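You operate a simulated robot arm through the tools that you are given. There is no shell and no other tool. Be economical: measure what you need, move in short steps, check, and stop when the job is done.

The job below is to be done with a simulated robot arm. You get a single attempt, and the scene is never put back.

JOB
Put things in order on the top of the table. At the end: the orange curd jar from the top of the table stands where the clear ribbed glass stood; the white drying cloth stands on top of the brown trivet; the brown egg stands where the white drying cloth stood; the clear ribbed glass stands where the brown egg stood; whatever was shut is shut again. Leave all else as you found it, and nothing knocked over.
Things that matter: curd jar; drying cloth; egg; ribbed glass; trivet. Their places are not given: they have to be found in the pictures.

Only the result counts: the job must be done as asked and must still hold three seconds after the hand-in. Knocking over, shifting, dropping, spilling or breaking anything else fails it. Flat cloth is picked up by pressing the open fingertips on it (5 to 10 N) and closing them slowly along it; thin cloth reads only 2 to 8 mm in the jaws.

ROBOT AND FRAMES
A 6-joint arm with a two-finger parallel gripper, fixed in place. Base frame: the origin is at the foot of the arm, x ahead of it, y to its left, z up; the work surface is at about z = 0. Lengths are in m, angles in degrees, forces in N, time in s.
With the tool pointing down near the work surface it reaches from about 0.18 to 0.46 m from the base axis. Its first joint turns from -70.0 to 70.0 degrees. Payload 1.9 kg.
The tool frame sits at the grasp point between the pads (the TCP): z along the fingers, y along the line on which they close. The tips reach 0.023 m beyond it. Largest opening 0.094 m; finger width 0.038, thickness 0.01; the body of the gripper, 0.054 by 0.096 m, starts 0.039 m behind the TCP.
Orientation is that of the tool frame in the base frame, as a unit quaternion [x, y, z, w]. With the fingers straight down and closing along the base's y, the tool's x points along the base's -x, its y along +y and its z along -z.

CONTROLS
- The arm moves only by the tool send_rows. Its argument "series" is a list of rows, each an object (a shift or turn left out is 0, a gripper value left out holds the last) with "delta_pos": the shift along the base's x, y, z in mm, a list of three; "turn": the turn, a rotation vector about the base's x, y, z in degrees, a list of three; "gripper": the finger opening in mm, from 0 to 94. In form: [{"delta_pos": [dx, dy, dz], "turn": [wx, wy, wz], "gripper": gripper}, ...]. A call has 1 to 8 rows; each row shifts and turns the commanded pose from where the row before left it. Each row takes 0.2 s and may step no farther than 0.05 m and 8.6 degrees from the row before; otherwise, or with a gripper value out of range, the whole call is refused. Where a pose cannot be reached the arm comes as near as it can. A force on the tool above 40 N (or 10 N above the force at the start of the call, whichever is more), or a blocked arm, ends the call early, and 0.2 s more pass. Each finger travels about 0.108 m/s and halts on what it meets, pressing with about 45 N; the grip force reading is that of the motor and also rises with nothing between the fingers. The clock runs only during rows and for 0.2 s after the last one: add rows that do not move to give the fingers time. It gives the time, the measured TCP pose, the force on the tool (base axes), the opening and the grip force at its end, in the units of the frame above (readings bear some noise), with the torque about the TCP (base axes, N m) and any sound that the robot's microphone picked up, and new pictures: "show" is both (left out), scene, wrist or none.
- Cameras (640 x 400 px; columns grow to the right, rows downward): "scene" is fixed at [0.0465, 0.3035, 0.4226]; the picture's right is [-0.86, -0.51, 0.00], its down [-0.30, 0.50, -0.81] and it looks along [0.41, -0.70, -0.58] (base axes); focal length 247 px, centre (320, 200). "wrist" rides on the gripper at [0.087, 0.016, -0.074] in the tool frame; the picture's right is [-0.18, 0.98, 0.00], its down [-0.58, -0.11, -0.81] and it looks along [-0.79, -0.15, 0.59] (tool axes); focal length 243 px, centre (320, 200).
- measure_at(camera, pixels): for up to 12 pixels [column, row] of the newest picture of that camera ("zoom" is the newest enlarged one), the place [x, y, z] in the base frame of the surface seen there, good to about 0.002 m. It takes no simulated time.
- enlarge(camera, box): a new picture of the part [left, top, right, bottom] of that camera's present view, enlarged. It takes no simulated time.
- job_done(): hands the job in; it is judged then, once.

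Go step by step. Measure first, check grasps and placings, and put right what went wrong. The budget is 80 turns and 200 pictures, counting those below and the enlarged ones. Unless the task says otherwise, let go and move clear before handing in, and close with one line.

The tools are called after "Call:" as a command line: name --argument value ..., lists and objects as JSON in quotes. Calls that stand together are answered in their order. send_rows: Moves the arm, as the interface text tells. Its arguments: {"type":"object","properties":{"series":{"type":"array","items":{"type":"object","properties":{"delta_pos":{"type":"array","items":{"type":"number"}},"turn":{"type":"array","items":{"type":"number"}},"gripper":{"type":"number"}}}},"show":{"type":"string","enum":["both","scene","wrist","none"]}},"required":["series"]} The other tools are called the same way: measure_at (camera, pixels) gives the place of the surface under pixels of a picture; enlarge (camera, box) takes an enlarged picture of a part of a camera's view; job_done () hands the job in.

At the start:

```text
t: 0.0
position: [0.2903, -0.1472, 0.298]
ee_rot: [0.001, 1.0, 0.0, 0.0]
contact_force: [0.3, -0.3, 0.3]
ft_torque: [0.01, 0.0, 0.0]
finger_gap: 0.094
gripper_force: 0.1
```

scene: 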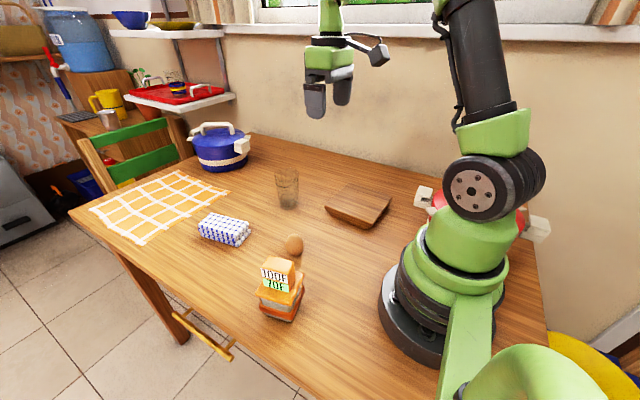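
wrist: 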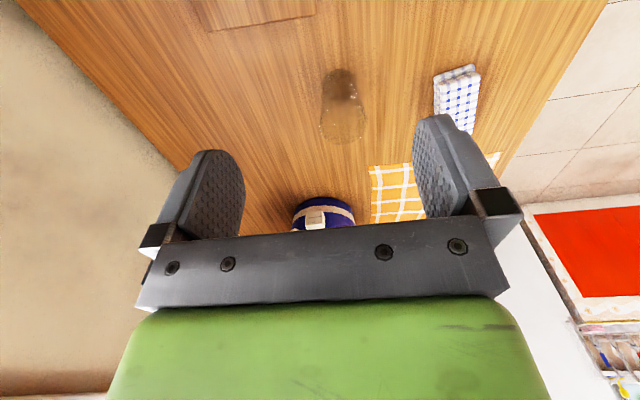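

The scene shows a folded white/blue cloth (~224,229), an egg (~294,244), an orange jar (~280,290), a glass (~287,187), and a brown board (~358,207). I'll enlarge to identify them.

Call:
enlarge --camera "scene" --box '[180, 150, 420, 330]'

Call:
enlarge --camera "scene" --box '[70, 60, 270, 250]'

Call:
measure_at --camera "scene" --pixels '[[294, 240], [224, 225], [280, 270], [281, 300], [287, 175], [287, 205], [358, 200], [358, 215], [200, 222], [238, 245], [250, 225], [213, 214]]'

```text
2.22 times, centred on (300, 240) of scene
```

zoom: 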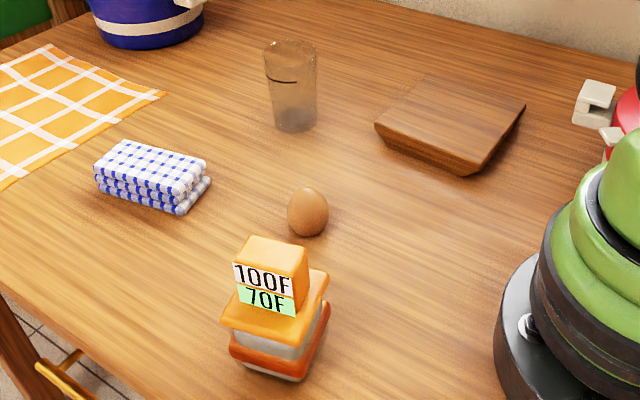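

```text
2.11 times, centred on (170, 155) of scene
```

zoom: 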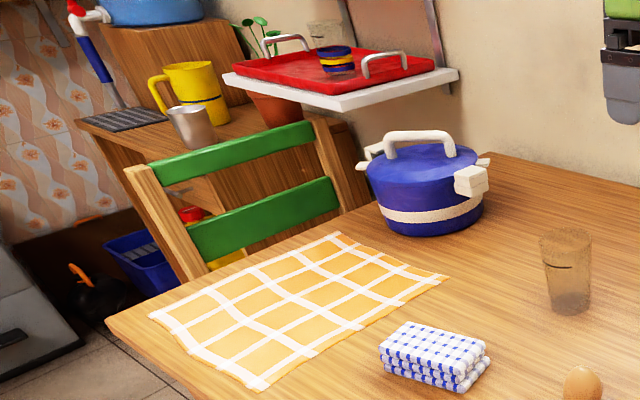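

```text
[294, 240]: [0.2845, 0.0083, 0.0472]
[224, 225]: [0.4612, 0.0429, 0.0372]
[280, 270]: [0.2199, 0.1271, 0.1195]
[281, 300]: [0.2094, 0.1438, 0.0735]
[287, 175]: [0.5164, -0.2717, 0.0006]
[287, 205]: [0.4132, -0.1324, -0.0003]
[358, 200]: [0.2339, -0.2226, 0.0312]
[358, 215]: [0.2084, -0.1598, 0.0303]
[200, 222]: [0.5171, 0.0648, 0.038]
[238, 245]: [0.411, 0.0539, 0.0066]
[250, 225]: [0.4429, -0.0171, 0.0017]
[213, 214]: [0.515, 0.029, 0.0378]
```

The items are identified: the jar has a body, lid and knob, and the trivet is a low brown board. I'll measure their outlines.

Call:
enlarge --camera "scene" --box '[240, 230, 340, 330]'

Call:
enlarge --camera "wrist" --box '[310, 50, 510, 150]'

Call:
measure_at --camera "scene" --pixels '[[226, 213], [250, 222], [244, 238], [200, 227], [240, 247], [326, 207], [344, 184], [391, 196], [376, 222], [366, 228], [294, 254], [294, 236]]'

Call:
measure_at --camera "scene" --pixels '[[277, 258], [266, 262], [292, 265], [290, 273], [258, 290], [300, 274], [292, 303], [262, 310], [291, 320], [301, 290], [285, 204], [297, 200]]'

Call:
measure_at --camera "wrist" --pixels '[[340, 75], [325, 75], [356, 75], [340, 100], [340, 138], [322, 125], [435, 75], [472, 66], [480, 75], [436, 112], [458, 70], [470, 130]]'

```text
4.00 times, centred on (290, 280) of scene
```

zoom: 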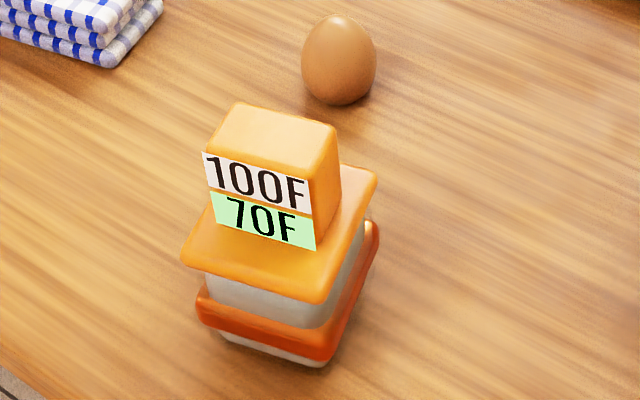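

```text
3.20 times, centred on (410, 100) of wrist
```

zoom: 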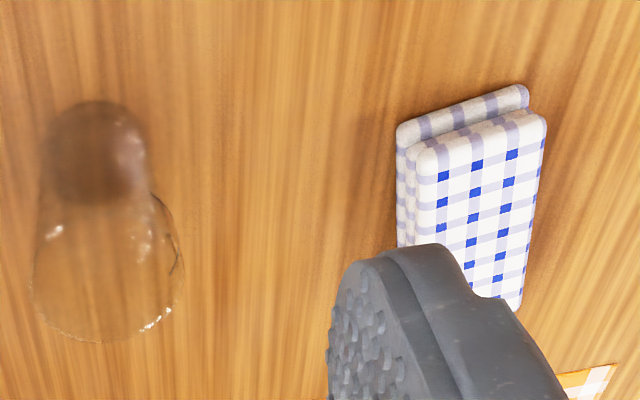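

```text
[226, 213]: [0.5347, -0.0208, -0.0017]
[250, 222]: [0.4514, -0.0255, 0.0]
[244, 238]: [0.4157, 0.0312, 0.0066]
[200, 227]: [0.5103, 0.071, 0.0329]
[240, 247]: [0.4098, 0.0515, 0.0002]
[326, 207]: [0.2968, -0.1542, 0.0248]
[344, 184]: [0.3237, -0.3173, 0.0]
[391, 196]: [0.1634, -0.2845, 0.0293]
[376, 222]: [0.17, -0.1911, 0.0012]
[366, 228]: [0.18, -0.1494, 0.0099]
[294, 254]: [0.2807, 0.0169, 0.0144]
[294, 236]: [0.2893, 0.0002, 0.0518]
```

```text
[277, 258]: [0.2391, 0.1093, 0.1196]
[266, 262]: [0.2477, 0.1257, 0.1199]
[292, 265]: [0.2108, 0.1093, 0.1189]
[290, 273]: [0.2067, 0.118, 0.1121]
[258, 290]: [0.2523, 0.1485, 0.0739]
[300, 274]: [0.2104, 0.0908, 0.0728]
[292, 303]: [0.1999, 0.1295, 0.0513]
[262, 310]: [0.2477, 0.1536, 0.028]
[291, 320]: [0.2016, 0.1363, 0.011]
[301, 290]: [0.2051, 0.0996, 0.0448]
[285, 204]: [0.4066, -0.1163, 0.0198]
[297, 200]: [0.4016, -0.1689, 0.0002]
```

```text
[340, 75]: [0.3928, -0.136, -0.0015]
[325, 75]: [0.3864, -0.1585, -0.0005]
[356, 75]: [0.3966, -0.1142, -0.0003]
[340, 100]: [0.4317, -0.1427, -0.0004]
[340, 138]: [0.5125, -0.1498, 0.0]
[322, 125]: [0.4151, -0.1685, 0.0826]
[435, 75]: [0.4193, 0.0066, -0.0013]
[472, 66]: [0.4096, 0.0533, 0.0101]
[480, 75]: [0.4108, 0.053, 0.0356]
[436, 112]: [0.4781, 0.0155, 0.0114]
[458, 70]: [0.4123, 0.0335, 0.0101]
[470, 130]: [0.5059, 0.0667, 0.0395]
```

Jar about 0.12 tall, glass about 0.083, egg about 0.052, and the cloth is a folded block of roughly 0.10 x 0.055 x 0.038. I'll move over to view the cloth and egg from above.

Call:
send_rows --series '[{"delta_pos": [-10, 45, 0]}, {"delta_pos": [-20, 45, 0]}, {"delta_pos": [-20, 45, 0]}, {"delta_pos": [-10, 30, 0]}, {}]'

```text
t: 1.2
position: [0.2294, 0.0151, 0.2986]
ee_rot: [0.002, 1.0, 0.0, 0.0]
contact_force: [-0.1, -0.2, 0.4]
ft_torque: [0.03, 0.02, 0.02]
finger_gap: 0.0938
gripper_force: 0.1
```

scene: 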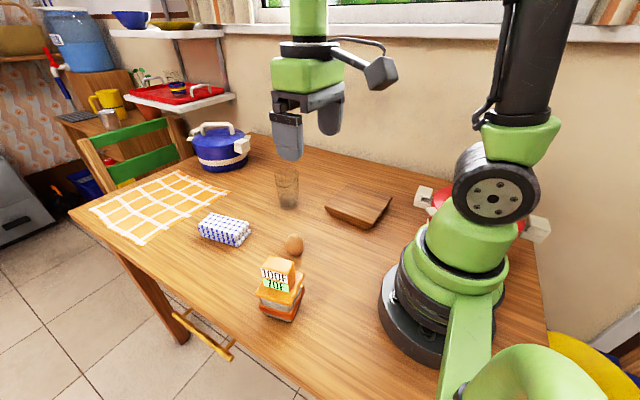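
wrist: 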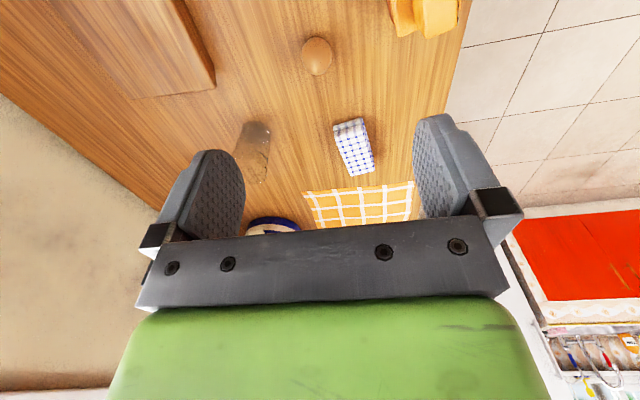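

Call:
enlarge --camera "wrist" --box '[220, 20, 420, 200]'

Call:
measure_at --camera "wrist" --pixels '[[335, 131], [366, 126], [374, 171], [347, 175], [354, 150], [333, 125], [362, 118], [317, 42], [317, 56], [305, 55], [329, 55], [317, 72]]'

Call:
measure_at --camera "wrist" --pixels '[[214, 82], [133, 97], [180, 5], [212, 88], [243, 122], [256, 122], [270, 126], [237, 142], [100, 40], [150, 40], [245, 178], [260, 182]]'

```text
2.22 times, centred on (320, 110) of wrist
```

zoom: 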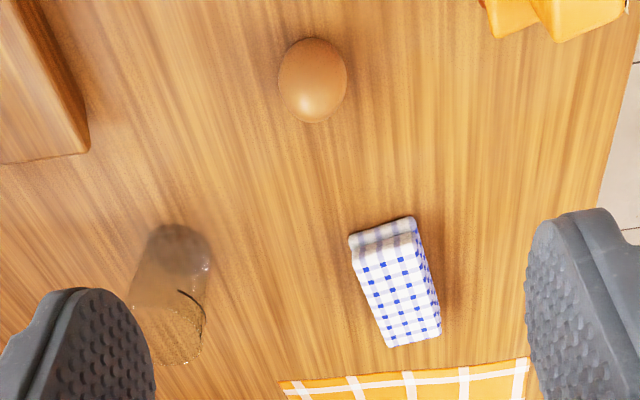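

```text
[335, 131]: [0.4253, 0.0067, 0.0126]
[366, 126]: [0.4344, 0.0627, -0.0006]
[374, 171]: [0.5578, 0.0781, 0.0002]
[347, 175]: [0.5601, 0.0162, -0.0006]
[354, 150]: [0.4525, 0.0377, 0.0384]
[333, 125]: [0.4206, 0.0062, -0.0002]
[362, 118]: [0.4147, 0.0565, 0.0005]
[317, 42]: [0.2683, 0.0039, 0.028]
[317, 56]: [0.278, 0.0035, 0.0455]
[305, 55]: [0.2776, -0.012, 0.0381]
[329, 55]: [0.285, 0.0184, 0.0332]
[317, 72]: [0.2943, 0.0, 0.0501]
```

```text
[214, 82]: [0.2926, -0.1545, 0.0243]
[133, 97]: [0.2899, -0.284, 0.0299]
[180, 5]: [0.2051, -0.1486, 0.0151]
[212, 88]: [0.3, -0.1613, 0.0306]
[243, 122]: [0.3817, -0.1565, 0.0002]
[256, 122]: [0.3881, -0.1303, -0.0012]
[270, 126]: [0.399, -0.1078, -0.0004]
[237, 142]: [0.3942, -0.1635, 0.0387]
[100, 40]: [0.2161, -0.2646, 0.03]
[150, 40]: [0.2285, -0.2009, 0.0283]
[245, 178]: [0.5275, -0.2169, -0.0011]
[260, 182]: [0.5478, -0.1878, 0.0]
```

Cloth centre about (0.463, 0.040), long axis yawed about 9°. Trivet top is centred about (0.232, -0.220) at z 0.030, and the egg is at (0.286, 0.002). Moving above the cloth.

Call:
send_rows --series '[{"delta_pos": [45, 5, -15], "turn": [0, 0, 4.5]}, {"delta_pos": [45, 5, -15], "turn": [0, 0, 4.5]}, {"delta_pos": [45, 5, -15]}, {"delta_pos": [40, 4, -25]}, {"delta_pos": [40, 3, -25]}, {"delta_pos": [0, 0, -45]}, {"delta_pos": [0, 0, -45]}, {}]'

```text
t: 3.0
position: [0.4431, 0.039, 0.1132]
ee_rot: [-0.078, 0.997, -0.001, 0.0]
contact_force: [0.5, 0.0, 0.6]
ft_torque: [0.02, 0.01, 0.0]
finger_gap: 0.0937
gripper_force: 0.1
```

scene: 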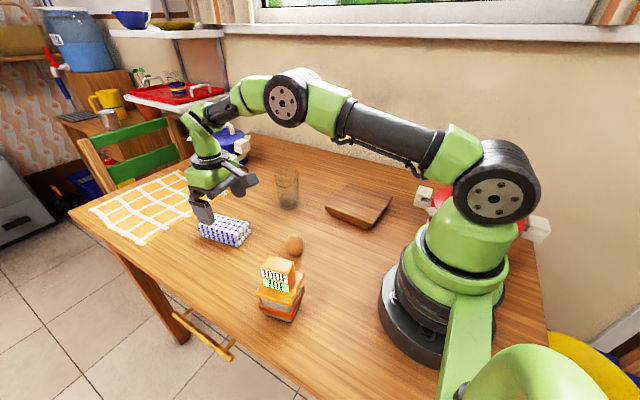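
wrist: 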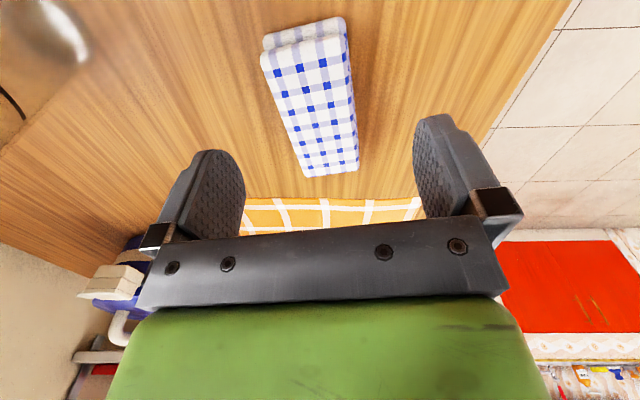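

The cloth fills (262-358, 18-178) between the fingers; measuring its top for precise yaw and centre.

Call:
measure_at --camera "wrist" --pixels '[[268, 62], [340, 38], [307, 173], [354, 168], [264, 45], [342, 20], [353, 100], [280, 100], [310, 100], [345, 60], [357, 168], [303, 165]]'

```text
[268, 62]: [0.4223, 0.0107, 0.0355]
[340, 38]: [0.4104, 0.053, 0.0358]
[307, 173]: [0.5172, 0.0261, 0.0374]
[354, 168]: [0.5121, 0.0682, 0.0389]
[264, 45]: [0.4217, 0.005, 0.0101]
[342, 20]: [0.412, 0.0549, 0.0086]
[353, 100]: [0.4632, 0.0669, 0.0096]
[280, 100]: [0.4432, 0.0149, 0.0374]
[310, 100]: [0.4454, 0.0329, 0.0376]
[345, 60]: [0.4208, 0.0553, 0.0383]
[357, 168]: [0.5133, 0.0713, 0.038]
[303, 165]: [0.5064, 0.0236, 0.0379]
```

Yaw matches (8.7°) and the centre is about (0.4655, 0.0395). Descending and closing gently.

Call:
send_rows --series '[{"delta_pos": [2, -2, -40]}, {"delta_pos": [0, 0, -30]}, {"delta_pos": [0, 0, -15]}, {}]' --show "wrist"

```text
t: 4.0
position: [0.4475, 0.0376, 0.0288]
ee_rot: [-0.077, 0.997, 0.0, 0.0]
contact_force: [-0.1, 0.4, 0.5]
ft_torque: [0.0, 0.02, -0.02]
finger_gap: 0.094
gripper_force: 0.1
```

wrist: 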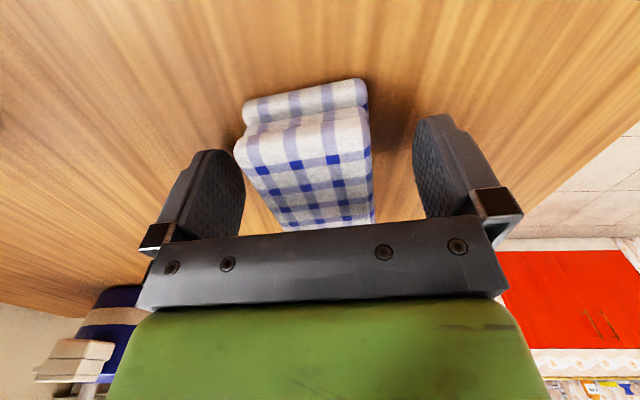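

The fingers straddle the cloth. Closing in stages.

Call:
send_rows --series '[{"gripper": 70}, {"gripper": 60}, {"gripper": 50}, {"gripper": 45}, {"gripper": 42}, {}]' --show "wrist"

```text
t: 5.4
position: [0.4474, 0.0372, 0.028]
ee_rot: [-0.078, 0.997, -0.001, 0.0]
contact_force: [0.1, 0.1, -0.1]
ft_torque: [0.0, -0.01, 0.0]
finger_gap: 0.0552
gripper_force: 45.1
```

wrist: 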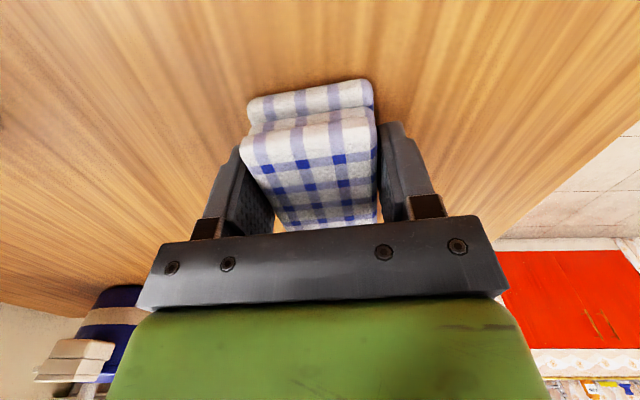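

Gripped at 55 mm. Lifting.

Call:
send_rows --series '[{"delta_pos": [0, 0, 15]}, {"delta_pos": [0, 0, 30]}, {"delta_pos": [-10, 0, 40]}, {"delta_pos": [-20, 0, 40]}, {}]'

```text
t: 6.6
position: [0.4192, 0.0374, 0.1535]
ee_rot: [-0.077, 0.997, -0.001, 0.0]
contact_force: [0.0, 0.5, -0.9]
ft_torque: [0.0, 0.0, -0.01]
finger_gap: 0.055
gripper_force: 45.0
```

scene: 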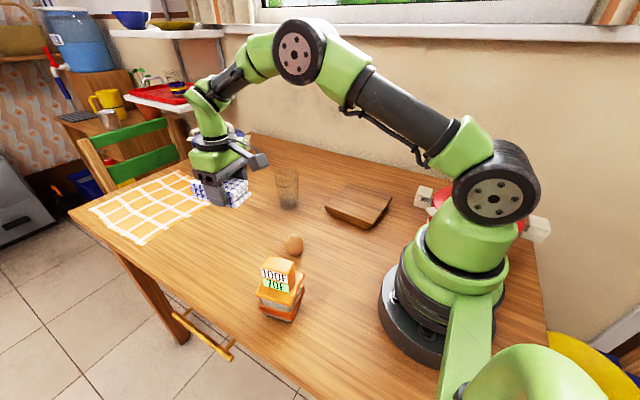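
wrist: 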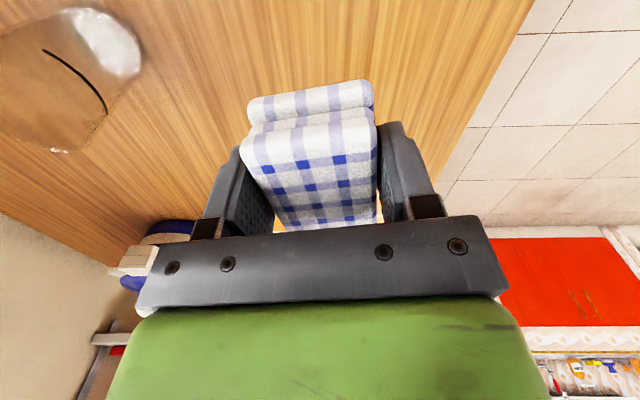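

The whole cloth lifted cleanly. Carrying it high over to the trivet with yaw back to 0.

Call:
send_rows --series '[{"delta_pos": [-20, -10, 30], "turn": [0, 0, -4.5]}, {"delta_pos": [-30, -30, 20], "turn": [0, 0, -4.5]}, {"delta_pos": [-30, -38, 0]}, {"delta_pos": [-30, -38, 0]}, {"delta_pos": [-30, -38, 0]}, {"delta_pos": [-30, -38, 0]}, {"delta_pos": [-25, -38, 0]}, {"delta_pos": [-10, -27, 0]}]'

```text
t: 8.4
position: [0.2129, -0.2228, 0.2023]
ee_rot: [0.002, 1.0, 0.001, 0.0]
contact_force: [-0.6, 0.4, 0.2]
ft_torque: [0.0, -0.01, 0.01]
finger_gap: 0.0549
gripper_force: 44.9
```

scene: 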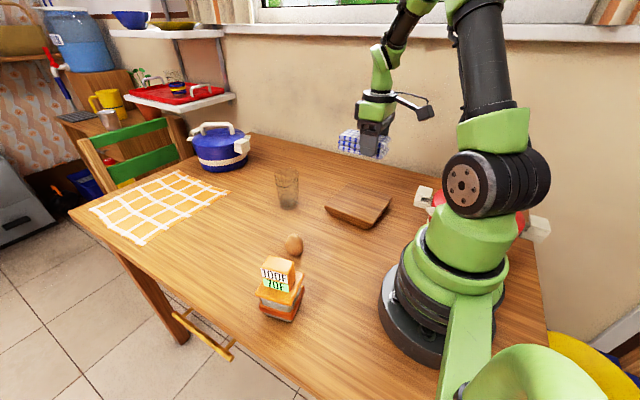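
wrist: 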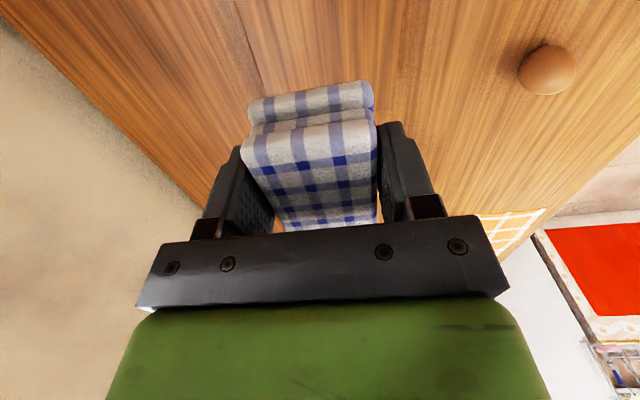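

The cloth is above the trivet; measuring the trivet edges once more in the scene view.

Call:
enlarge --camera "scene" --box '[310, 170, 410, 240]'

Call:
measure_at --camera "scene" --pixels '[[327, 206], [346, 187], [350, 187], [390, 197], [370, 221], [366, 221], [385, 194], [330, 203], [365, 190], [350, 214]]'

```text
5.71 times, centred on (360, 205) of scene
```

zoom: 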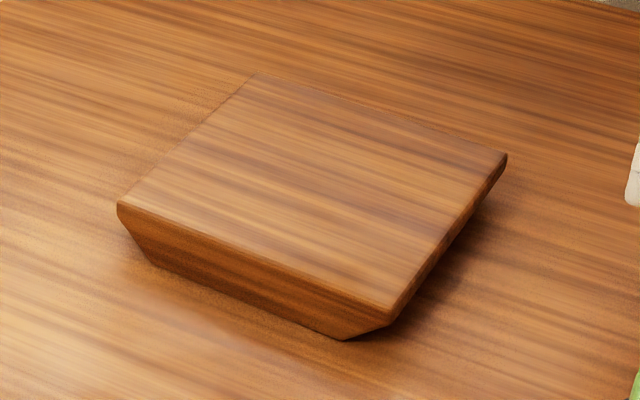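

```text
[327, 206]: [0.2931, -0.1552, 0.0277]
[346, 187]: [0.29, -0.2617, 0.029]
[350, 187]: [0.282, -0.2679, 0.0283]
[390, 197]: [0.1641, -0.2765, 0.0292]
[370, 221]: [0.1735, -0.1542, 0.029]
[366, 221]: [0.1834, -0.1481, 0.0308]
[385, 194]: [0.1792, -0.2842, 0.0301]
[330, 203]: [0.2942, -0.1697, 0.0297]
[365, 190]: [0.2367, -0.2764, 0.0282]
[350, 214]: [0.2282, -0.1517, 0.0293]
```

Trivet centre about (0.229, -0.217). I'll check the red/white object near (430,197) for height, since the wrist camera mount comes down near there.

Call:
measure_at --camera "scene" --pixels '[[423, 190], [423, 200], [437, 193], [437, 203], [537, 225]]'

Call:
send_rows --series '[{"delta_pos": [-1, 5, -40]}, {"delta_pos": [0, 0, -40]}, {}]'

```text
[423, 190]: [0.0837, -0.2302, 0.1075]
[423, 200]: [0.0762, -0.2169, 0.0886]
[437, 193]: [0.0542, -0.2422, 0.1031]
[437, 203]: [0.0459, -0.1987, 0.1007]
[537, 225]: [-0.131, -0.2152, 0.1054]
```

```text
t: 9.2
position: [0.2112, -0.2162, 0.1211]
ee_rot: [0.002, 1.0, 0.0, 0.0]
contact_force: [0.1, 0.1, -0.2]
ft_torque: [0.0, 0.02, -0.05]
finger_gap: 0.055
gripper_force: 45.6
```

scene: 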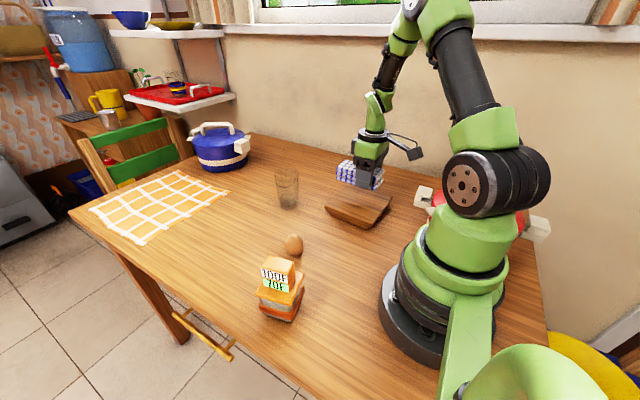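
wrist: 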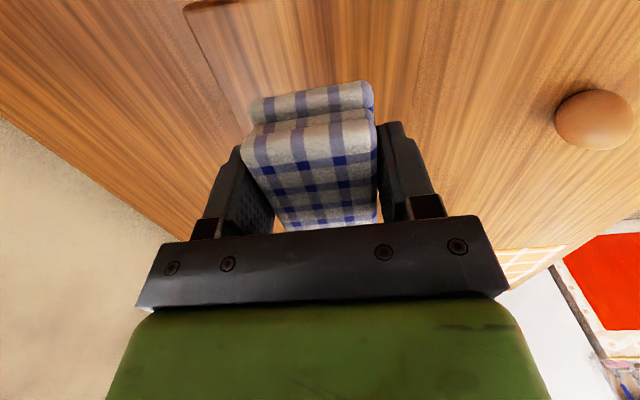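

The pot handle reaches (0.085,-0.23,0.107), near the wrist camera's path. I'll yaw -30° so the camera swings away, and the cloth still fits on the trivet.

Call:
send_rows --series '[{"delta_pos": [1, 2, 0], "turn": [0, 0, -7.5]}, {"delta_pos": [0, 2, 0], "turn": [0, 0, -7.5]}, {"delta_pos": [0, 2, 0], "turn": [0, 0, -7.5]}, {"delta_pos": [0, 2, 0], "turn": [0, 0, -7.5]}, {"delta_pos": [0, 0, -30]}, {"delta_pos": [0, 0, -20]}, {"delta_pos": [0, 0, -6]}, {}]'

```text
t: 11.0
position: [0.2121, -0.2065, 0.0659]
ee_rot: [0.261, 0.965, 0.001, 0.0]
contact_force: [0.5, -0.5, -1.1]
ft_torque: [0.03, -0.02, 0.01]
finger_gap: 0.0548
gripper_force: 44.8
```

scene: 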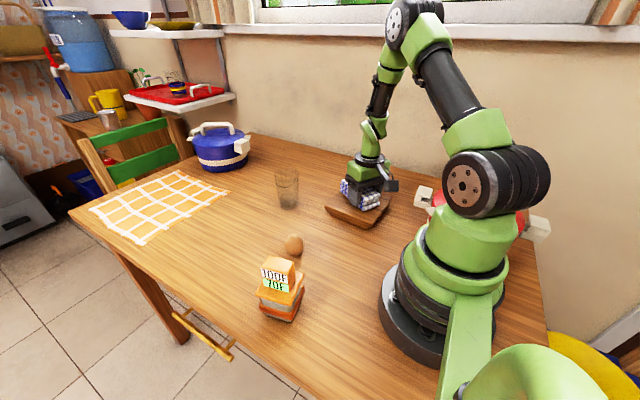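
wrist: 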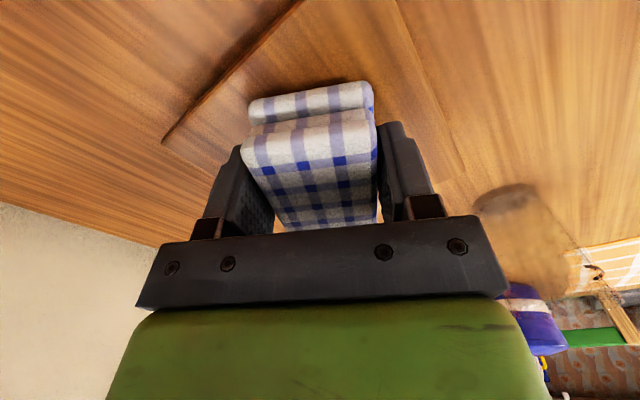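

Clear on all sides; lowering the last millimetres until contact.

Call:
send_rows --series '[{"delta_pos": [0, 0, -3]}, {"delta_pos": [0, 0, -2]}, {"delta_pos": [0, 0, -1]}, {}]'

Call:
enlarge --camera "scene" --box '[310, 150, 430, 240]'

```text
t: 12.0
position: [0.213, -0.2077, 0.0608]
ee_rot: [0.261, 0.965, 0.0, 0.0]
contact_force: [-0.6, -0.3, -0.6]
ft_torque: [0.01, 0.03, 0.02]
finger_gap: 0.055
gripper_force: 44.9
```

scene: 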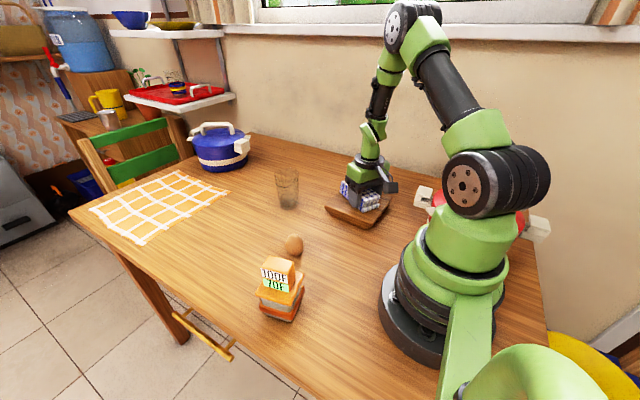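
wrist: 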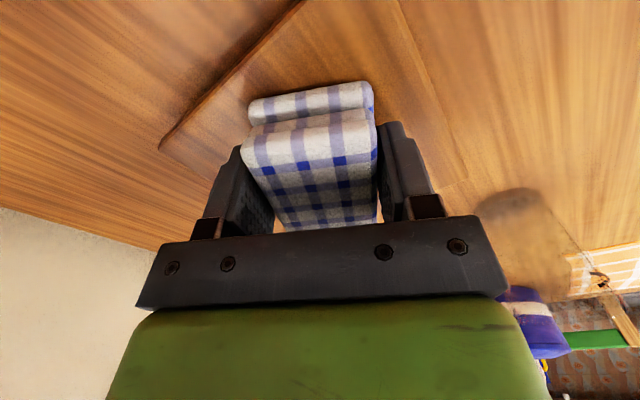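

```text
4.44 times, centred on (370, 195) of scene
```

zoom: 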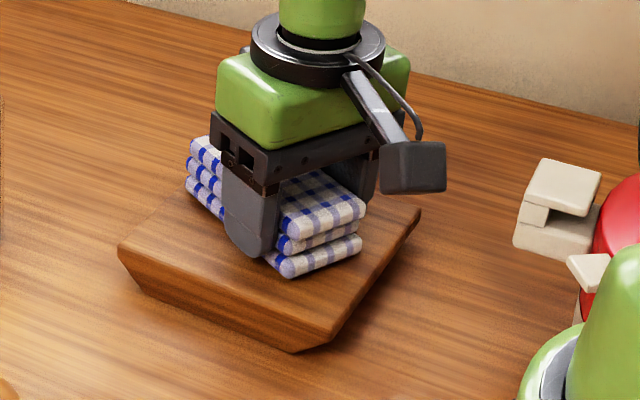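

The cloth is over the trivet and nearly touching. Lowering to contact.

Call:
send_rows --series '[{"delta_pos": [0, 0, -1]}, {"delta_pos": [0, 0, -1]}, {"delta_pos": [0, 0, -1]}, {}]' --show "none"

```text
t: 13.1
position: [0.2126, -0.2071, 0.0585]
ee_rot: [0.26, 0.965, 0.0, 0.0]
contact_force: [-2.5, 1.6, 9.9]
ft_torque: [0.06, 0.04, 0.06]
finger_gap: 0.055
gripper_force: 45.3
stopped in row 4: the force on the tool passed its limit at 42 N (the readings are from after the stop); the commanded pose is now the measured one
```

Contact made. Releasing to 70 mm gradually, then lifting.

Call:
send_rows --series '[{"delta_pos": [0, 0, 0.5], "gripper": 56}, {"gripper": 60}, {"gripper": 70}, {"gripper": 76}, {"delta_pos": [0, 0, 20]}, {"delta_pos": [0, 0, 45]}, {"delta_pos": [0, 0, 45]}, {}]'

Call:
enlarge --camera "scene" --box '[310, 150, 430, 240]'

```text
t: 14.9
position: [0.2114, -0.2058, 0.1686]
ee_rot: [0.259, 0.966, 0.0, 0.001]
contact_force: [0.2, 0.5, 0.2]
ft_torque: [-0.03, -0.01, -0.01]
finger_gap: 0.076
gripper_force: 0.1
```

scene: 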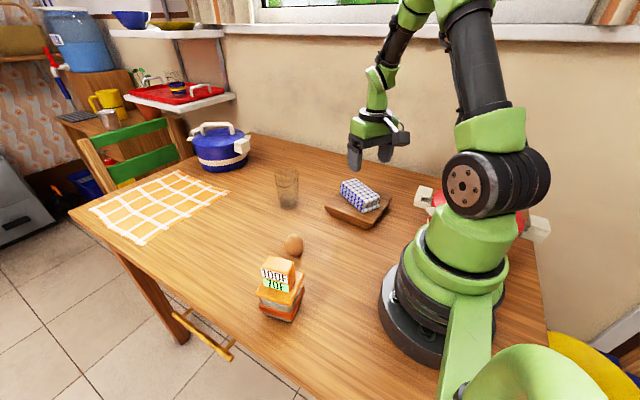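
wrist: 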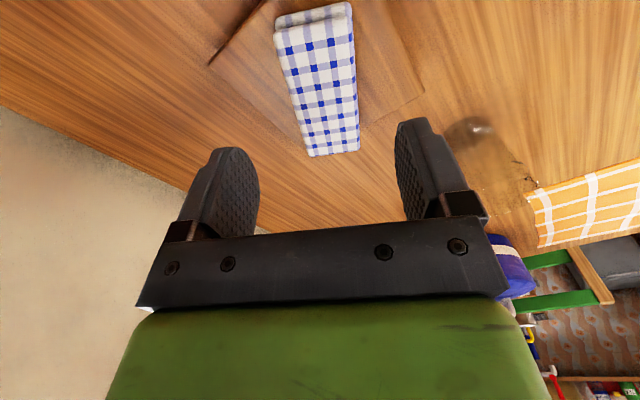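

```text
4.44 times, centred on (370, 195) of scene
```

zoom: 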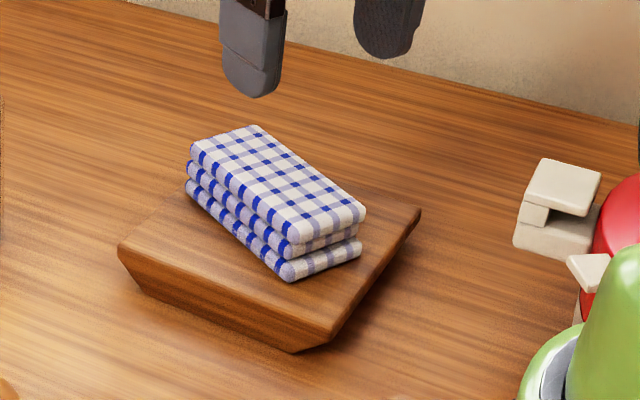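

The cloth is resting on the trivet. Checking its centring numerically.

Call:
measure_at --camera "wrist" --pixels '[[277, 30], [350, 8], [312, 154], [357, 149], [420, 92], [365, 125], [320, 85]]'

Call:
enlarge --camera "wrist" --box '[200, 0, 440, 170]'

```text
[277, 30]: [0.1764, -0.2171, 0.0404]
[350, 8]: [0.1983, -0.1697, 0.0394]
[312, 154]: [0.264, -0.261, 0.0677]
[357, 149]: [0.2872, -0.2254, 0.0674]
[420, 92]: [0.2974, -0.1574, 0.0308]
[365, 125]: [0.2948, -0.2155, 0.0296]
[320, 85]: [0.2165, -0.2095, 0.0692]
```

```text
2.35 times, centred on (320, 85) of wrist
```

zoom: 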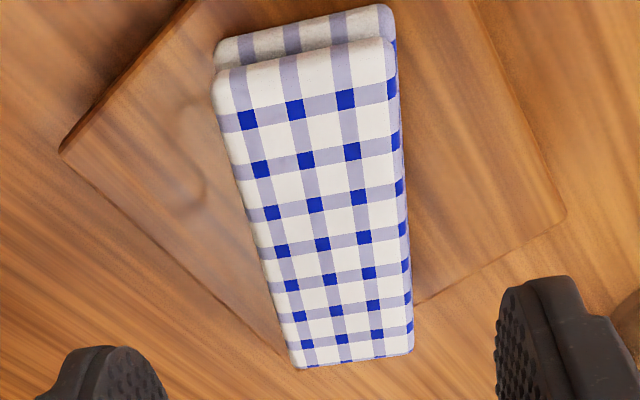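

Cloth centre (0.231,-0.218), well within the trivet. Next the egg: moving above it with yaw back to 0.

Call:
send_rows --series '[{"delta_pos": [10, 25, 25], "turn": [0, 0, 7.5], "gripper": 70}, {"delta_pos": [10, 35, 10], "turn": [0, 0, 7.5]}, {"delta_pos": [12, 35, 0], "turn": [0, 0, 7.5]}, {"delta_pos": [12, 38, 0], "turn": [0, 0, 7.5]}, {"delta_pos": [10, 38, -25]}, {"delta_pos": [10, 37, -25]}, {"delta_pos": [8, 0, -15]}, {}]'

```text
t: 16.7
position: [0.2857, 0.0025, 0.1398]
ee_rot: [0.002, 1.0, 0.0, 0.002]
contact_force: [-0.7, 0.2, -0.1]
ft_torque: [0.01, -0.01, 0.02]
finger_gap: 0.07
gripper_force: 0.1
```

scene: 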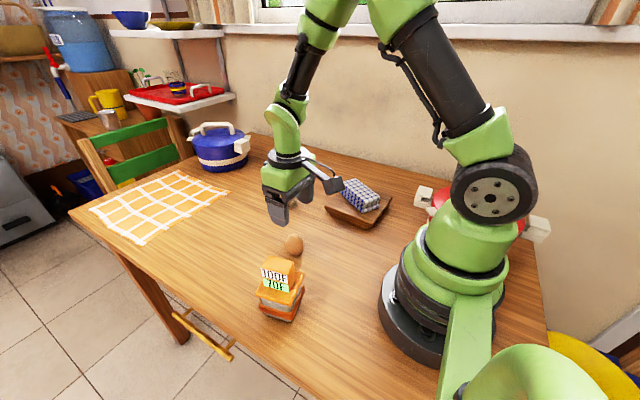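
wrist: 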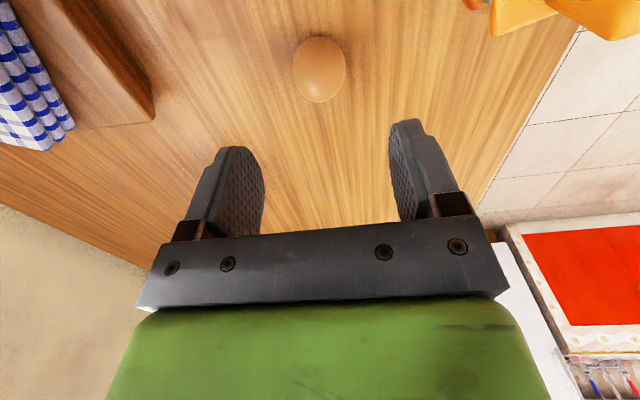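

Call:
enlarge --camera "wrist" --box '[270, 20, 370, 120]'

Call:
measure_at --camera "wrist" --pixels '[[294, 66], [344, 66], [319, 40], [319, 70], [318, 99], [298, 55], [340, 52], [296, 75], [343, 75], [303, 95], [336, 94], [319, 85]]'

Call:
measure_at --camera "scene" --pixels '[[294, 253], [287, 246], [302, 246], [294, 245], [294, 237], [290, 238], [299, 238]]'

```text
4.00 times, centred on (320, 70) of wrist
```

zoom: 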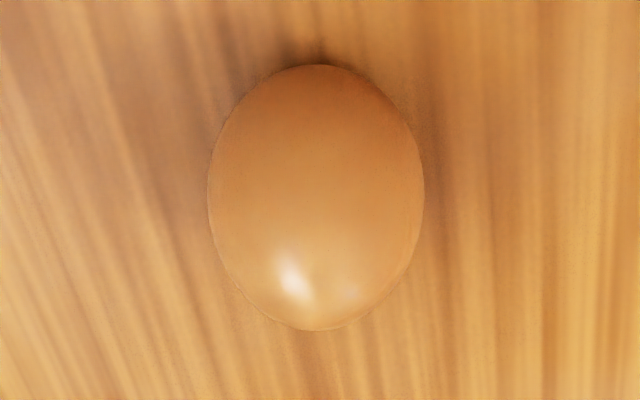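

```text
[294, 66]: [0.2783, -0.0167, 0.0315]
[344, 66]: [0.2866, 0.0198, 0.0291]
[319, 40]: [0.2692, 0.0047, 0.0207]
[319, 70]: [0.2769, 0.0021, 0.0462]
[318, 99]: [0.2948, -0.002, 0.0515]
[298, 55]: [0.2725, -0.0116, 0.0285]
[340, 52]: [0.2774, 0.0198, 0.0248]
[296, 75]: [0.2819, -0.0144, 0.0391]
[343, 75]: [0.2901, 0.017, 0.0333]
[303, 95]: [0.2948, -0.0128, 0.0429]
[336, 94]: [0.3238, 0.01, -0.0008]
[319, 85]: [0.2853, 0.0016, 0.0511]
```

```text
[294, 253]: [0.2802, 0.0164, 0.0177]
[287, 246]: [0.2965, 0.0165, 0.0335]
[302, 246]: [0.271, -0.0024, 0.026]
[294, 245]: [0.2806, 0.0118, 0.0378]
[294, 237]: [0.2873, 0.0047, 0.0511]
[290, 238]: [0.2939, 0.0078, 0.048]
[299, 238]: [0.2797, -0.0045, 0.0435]
```

Egg centre about (0.2875, 0.0015), diameter about 39 mm, height about 53 mm. Descending around it.

Call:
send_rows --series '[{"delta_pos": [2, -1, -45]}, {"delta_pos": [0, 0, -40]}, {"delta_pos": [0, 0, -27]}, {}, {"gripper": 56}, {"gripper": 48}, {}]' --show "both"

```text
t: 18.3
position: [0.2865, -0.0018, 0.0272]
ee_rot: [0.002, 1.0, -0.001, 0.001]
contact_force: [-0.2, -0.3, -0.4]
ft_torque: [-0.01, 0.01, 0.0]
finger_gap: 0.0479
gripper_force: 0.1
```

scene: 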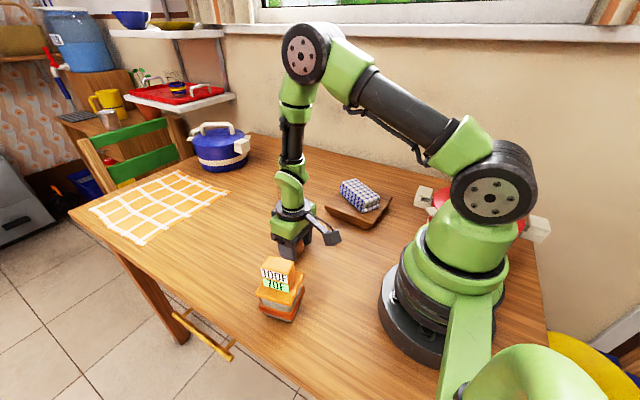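
wrist: 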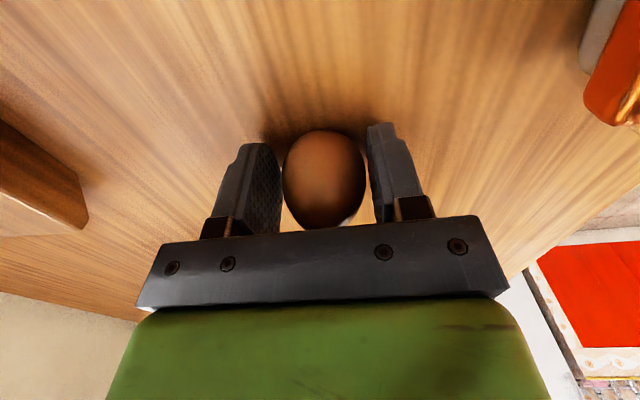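

Egg is between the fingers, slightly nearer the right one. Shift +1.5 mm in y and close gently.

Call:
send_rows --series '[{"delta_pos": [0, 1.5, 0], "gripper": 46}, {"gripper": 44}, {"gripper": 42}, {"gripper": 40}, {"gripper": 39}, {"gripper": 38}, {}]' --show "wrist"

```text
t: 19.9
position: [0.2869, 0.0012, 0.0281]
ee_rot: [0.002, 1.0, -0.001, 0.001]
contact_force: [0.0, 0.3, -0.3]
ft_torque: [0.03, 0.0, -0.04]
finger_gap: 0.0415
gripper_force: 14.5
```

wrist: 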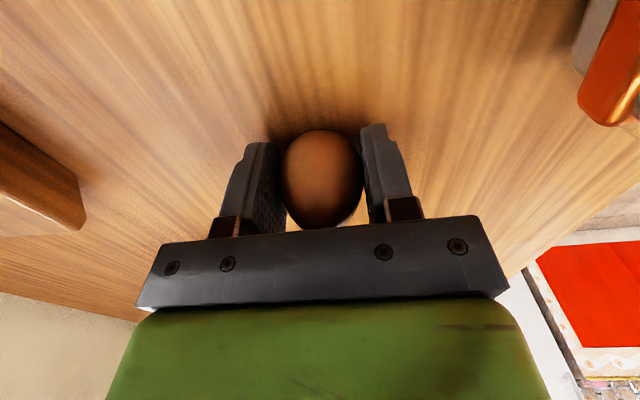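

Gripped at 41.5 mm with a gentle 14.5 N. Lifting and checking.

Call:
send_rows --series '[{"delta_pos": [0, 0, 10]}, {"delta_pos": [0, 0, 25]}, {"delta_pos": [0, 0, 35]}, {"delta_pos": [20, 5, 20]}, {}]'

```text
t: 21.1
position: [0.307, 0.0065, 0.118]
ee_rot: [0.002, 1.0, 0.0, 0.001]
contact_force: [0.2, -0.1, -0.3]
ft_torque: [0.02, 0.0, -0.03]
finger_gap: 0.0418
gripper_force: 13.7
```

scene: 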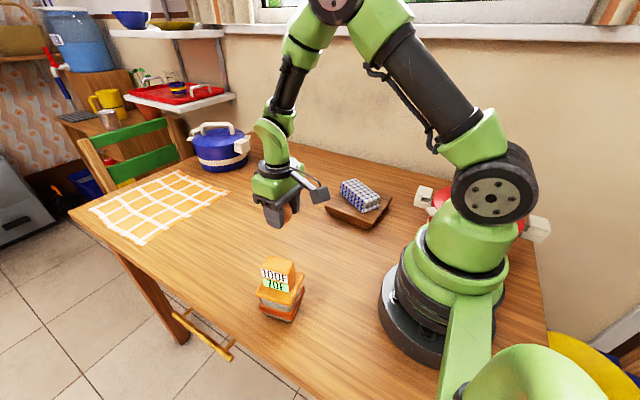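
wrist: 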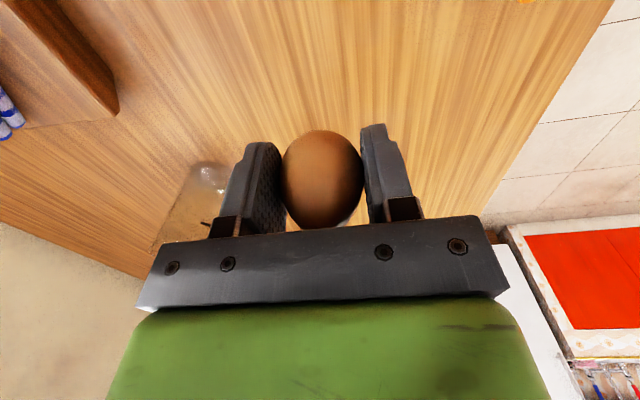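

Egg held upright. Carrying it to the cloth's former place.

Call:
send_rows --series '[{"delta_pos": [40, 8, 0]}, {"delta_pos": [40, 8, 0]}, {"delta_pos": [40, 8, 0]}, {"delta_pos": [38, 8, 0]}, {"delta_pos": [0, 0, -30]}, {"delta_pos": [0, 0, -30]}, {"delta_pos": [0, 0, -15]}, {}]'

```text
t: 22.9
position: [0.4559, 0.0385, 0.042]
ee_rot: [0.003, 1.0, 0.0, 0.002]
contact_force: [0.6, 0.2, -0.6]
ft_torque: [0.0, -0.04, -0.02]
finger_gap: 0.0418
gripper_force: 14.3
out of reach, approached as far as the arm can: row 4, 6
```

scene: 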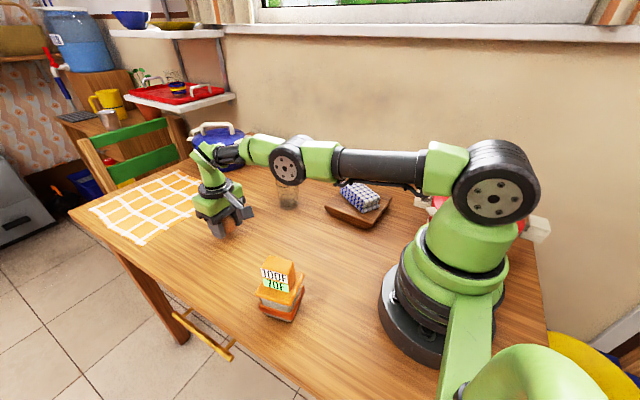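
wrist: 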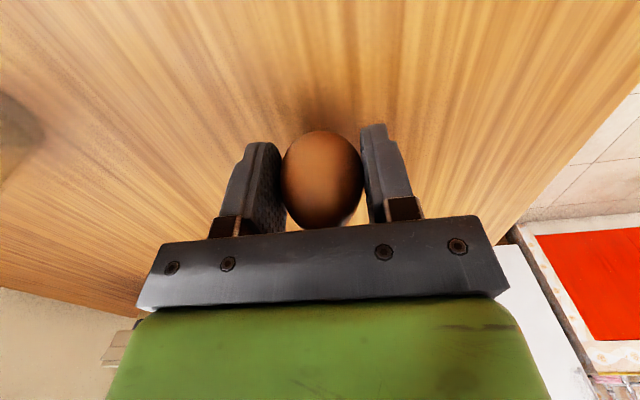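

Reached x 0.456, about 9 mm short. Trying to extend a bit while lowering.

Call:
send_rows --series '[{"delta_pos": [5, 1, -6]}, {"delta_pos": [5, 0, -4]}, {}]' --show "scene"

```text
t: 23.7
position: [0.4543, 0.042, 0.0331]
ee_rot: [0.001, 1.0, 0.0, 0.002]
contact_force: [0.5, 0.3, 0.1]
ft_torque: [0.0, 0.04, 0.02]
finger_gap: 0.0417
gripper_force: 14.2
out of reach, approached as far as the arm can: row 1, 2
```

scene: 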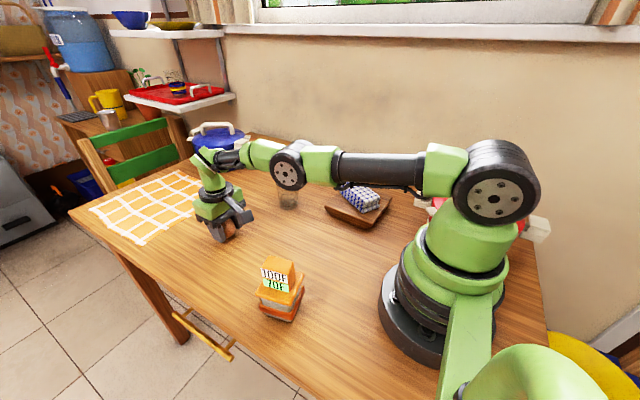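

The arm tops out near x 0.454. I'll set the egg down here upright, then re-grip it with the tool pitched outward to gain the last ~11 mm.

Call:
send_rows --series '[{"delta_pos": [0, -1, -2]}, {"delta_pos": [0, 0, -1]}, {"delta_pos": [0, 0, -1]}, {}]' --show "wrist"

Call:
enlarge --camera "scene" --box '[180, 190, 280, 260]'

```text
t: 24.7
position: [0.4547, 0.0412, 0.0296]
ee_rot: [0.002, 1.0, 0.0, 0.001]
contact_force: [-0.4, -0.3, -1.1]
ft_torque: [0.01, 0.01, 0.0]
finger_gap: 0.0418
gripper_force: 13.2
```

wrist: 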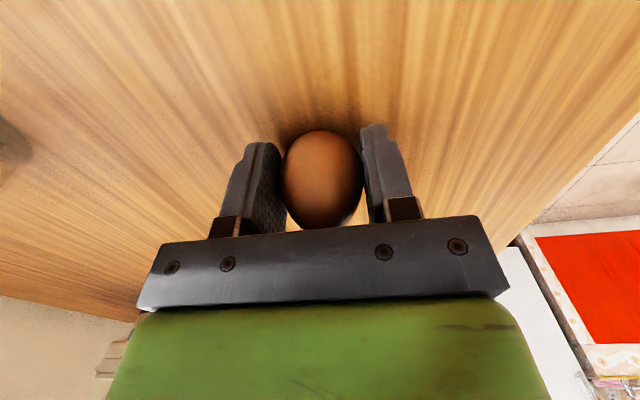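

```text
5.71 times, centred on (230, 225) of scene
```

zoom: 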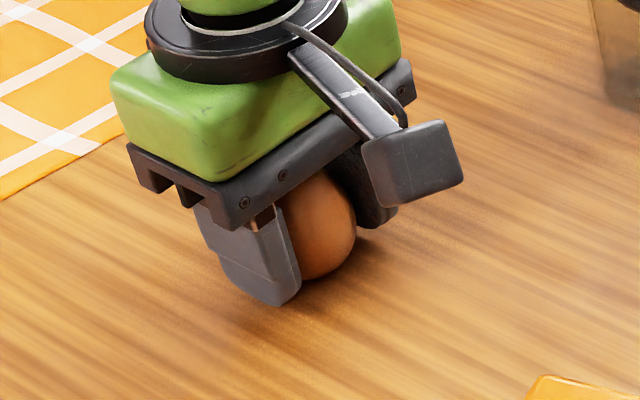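

Nearly on the table. Lowering in half-millimetres to contact.

Call:
send_rows --series '[{"delta_pos": [0, 0, -0.7]}, {"delta_pos": [0, 0, -0.5]}, {}]' --show "none"

```text
t: 25.5
position: [0.4534, 0.0403, 0.029]
ee_rot: [0.001, 1.0, 0.0, 0.0]
contact_force: [0.0, -0.2, 0.3]
ft_torque: [0.0, 0.02, -0.03]
finger_gap: 0.0418
gripper_force: 14.9
```

Call:
send_rows --series '[{"delta_pos": [0, 0, -0.5]}, {"delta_pos": [0, 0, -0.5]}, {}]' --show "none"

```text
t: 26.3
position: [0.4535, 0.0404, 0.0281]
ee_rot: [0.002, 1.0, 0.0, 0.001]
contact_force: [-0.2, -0.2, -0.4]
ft_torque: [-0.01, -0.02, -0.05]
finger_gap: 0.0419
gripper_force: 13.9
```

Call:
send_rows --series '[{"delta_pos": [0, 0, -0.5]}, {"delta_pos": [0, 0, -0.5]}, {}]' --show "none"

```text
t: 27.1
position: [0.4541, 0.0407, 0.0277]
ee_rot: [0.002, 1.0, 0.0, 0.001]
contact_force: [0.3, -0.1, -0.6]
ft_torque: [0.01, -0.02, 0.01]
finger_gap: 0.0416
gripper_force: 14.1
```

Call:
send_rows --series '[{"delta_pos": [0, 0, -0.5]}, {"delta_pos": [0, 0, -0.4]}, {}]' --show "none"

```text
t: 27.9
position: [0.4544, 0.0413, 0.0277]
ee_rot: [0.001, 1.0, 0.0, 0.002]
contact_force: [-1.2, 4.5, 13.2]
ft_torque: [0.11, -0.05, 0.0]
finger_gap: 0.0418
gripper_force: 13.7
```

Contact (13 N). Easing the load off and opening slightly, fingers staying around the egg.

Call:
send_rows --series '[{"delta_pos": [0, 0, 0.4], "gripper": 40}, {"gripper": 41.5}, {"gripper": 43}, {"gripper": 46}, {"gripper": 50}, {}, {}]'

Call:
enlarge --camera "scene" --box '[180, 190, 280, 260]'

```text
t: 29.5
position: [0.4535, 0.0401, 0.0276]
ee_rot: [0.002, 1.0, 0.0, 0.001]
contact_force: [-0.3, 0.2, 1.2]
ft_torque: [0.02, 0.04, 0.01]
finger_gap: 0.0499
gripper_force: 0.0
```

scene: 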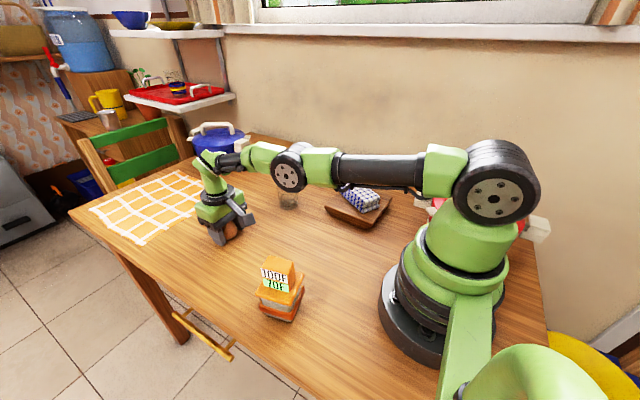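
wrist: 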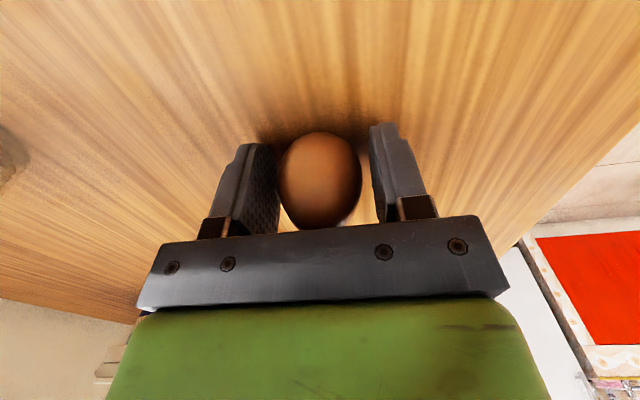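

```text
5.71 times, centred on (230, 225) of scene
```

zoom: 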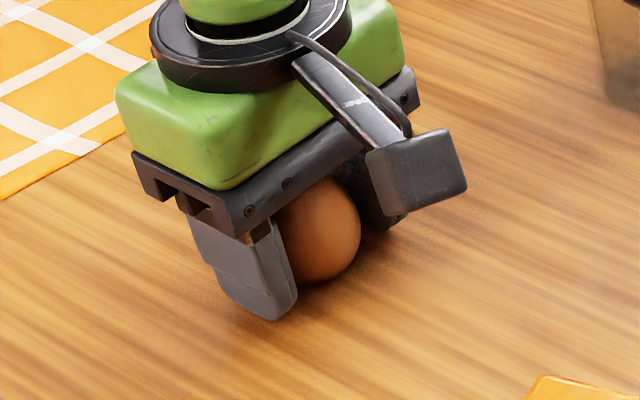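

Egg stands on its own. Pitching the tool 7° outward and re-gripping.

Call:
send_rows --series '[{"delta_pos": [0, -0.5, 1], "turn": [0, -3.5, 0]}, {"delta_pos": [0, -0.5, 0.5], "turn": [0, -3.5, 0]}, {}, {"gripper": 46}, {"gripper": 43}, {"gripper": 40}, {"gripper": 38}, {}]' --show "wrist"

```text
t: 31.3
position: [0.4529, 0.0395, 0.0278]
ee_rot: [0.002, 0.998, 0.0, 0.062]
contact_force: [-0.5, -0.7, 0.4]
ft_torque: [0.01, 0.0, 0.02]
finger_gap: 0.0418
gripper_force: 13.7
```

wrist: 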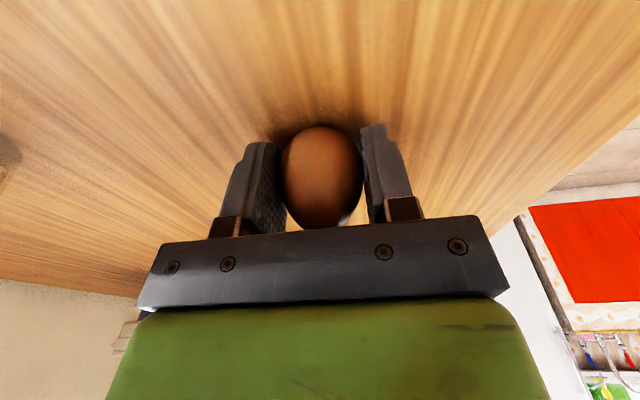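

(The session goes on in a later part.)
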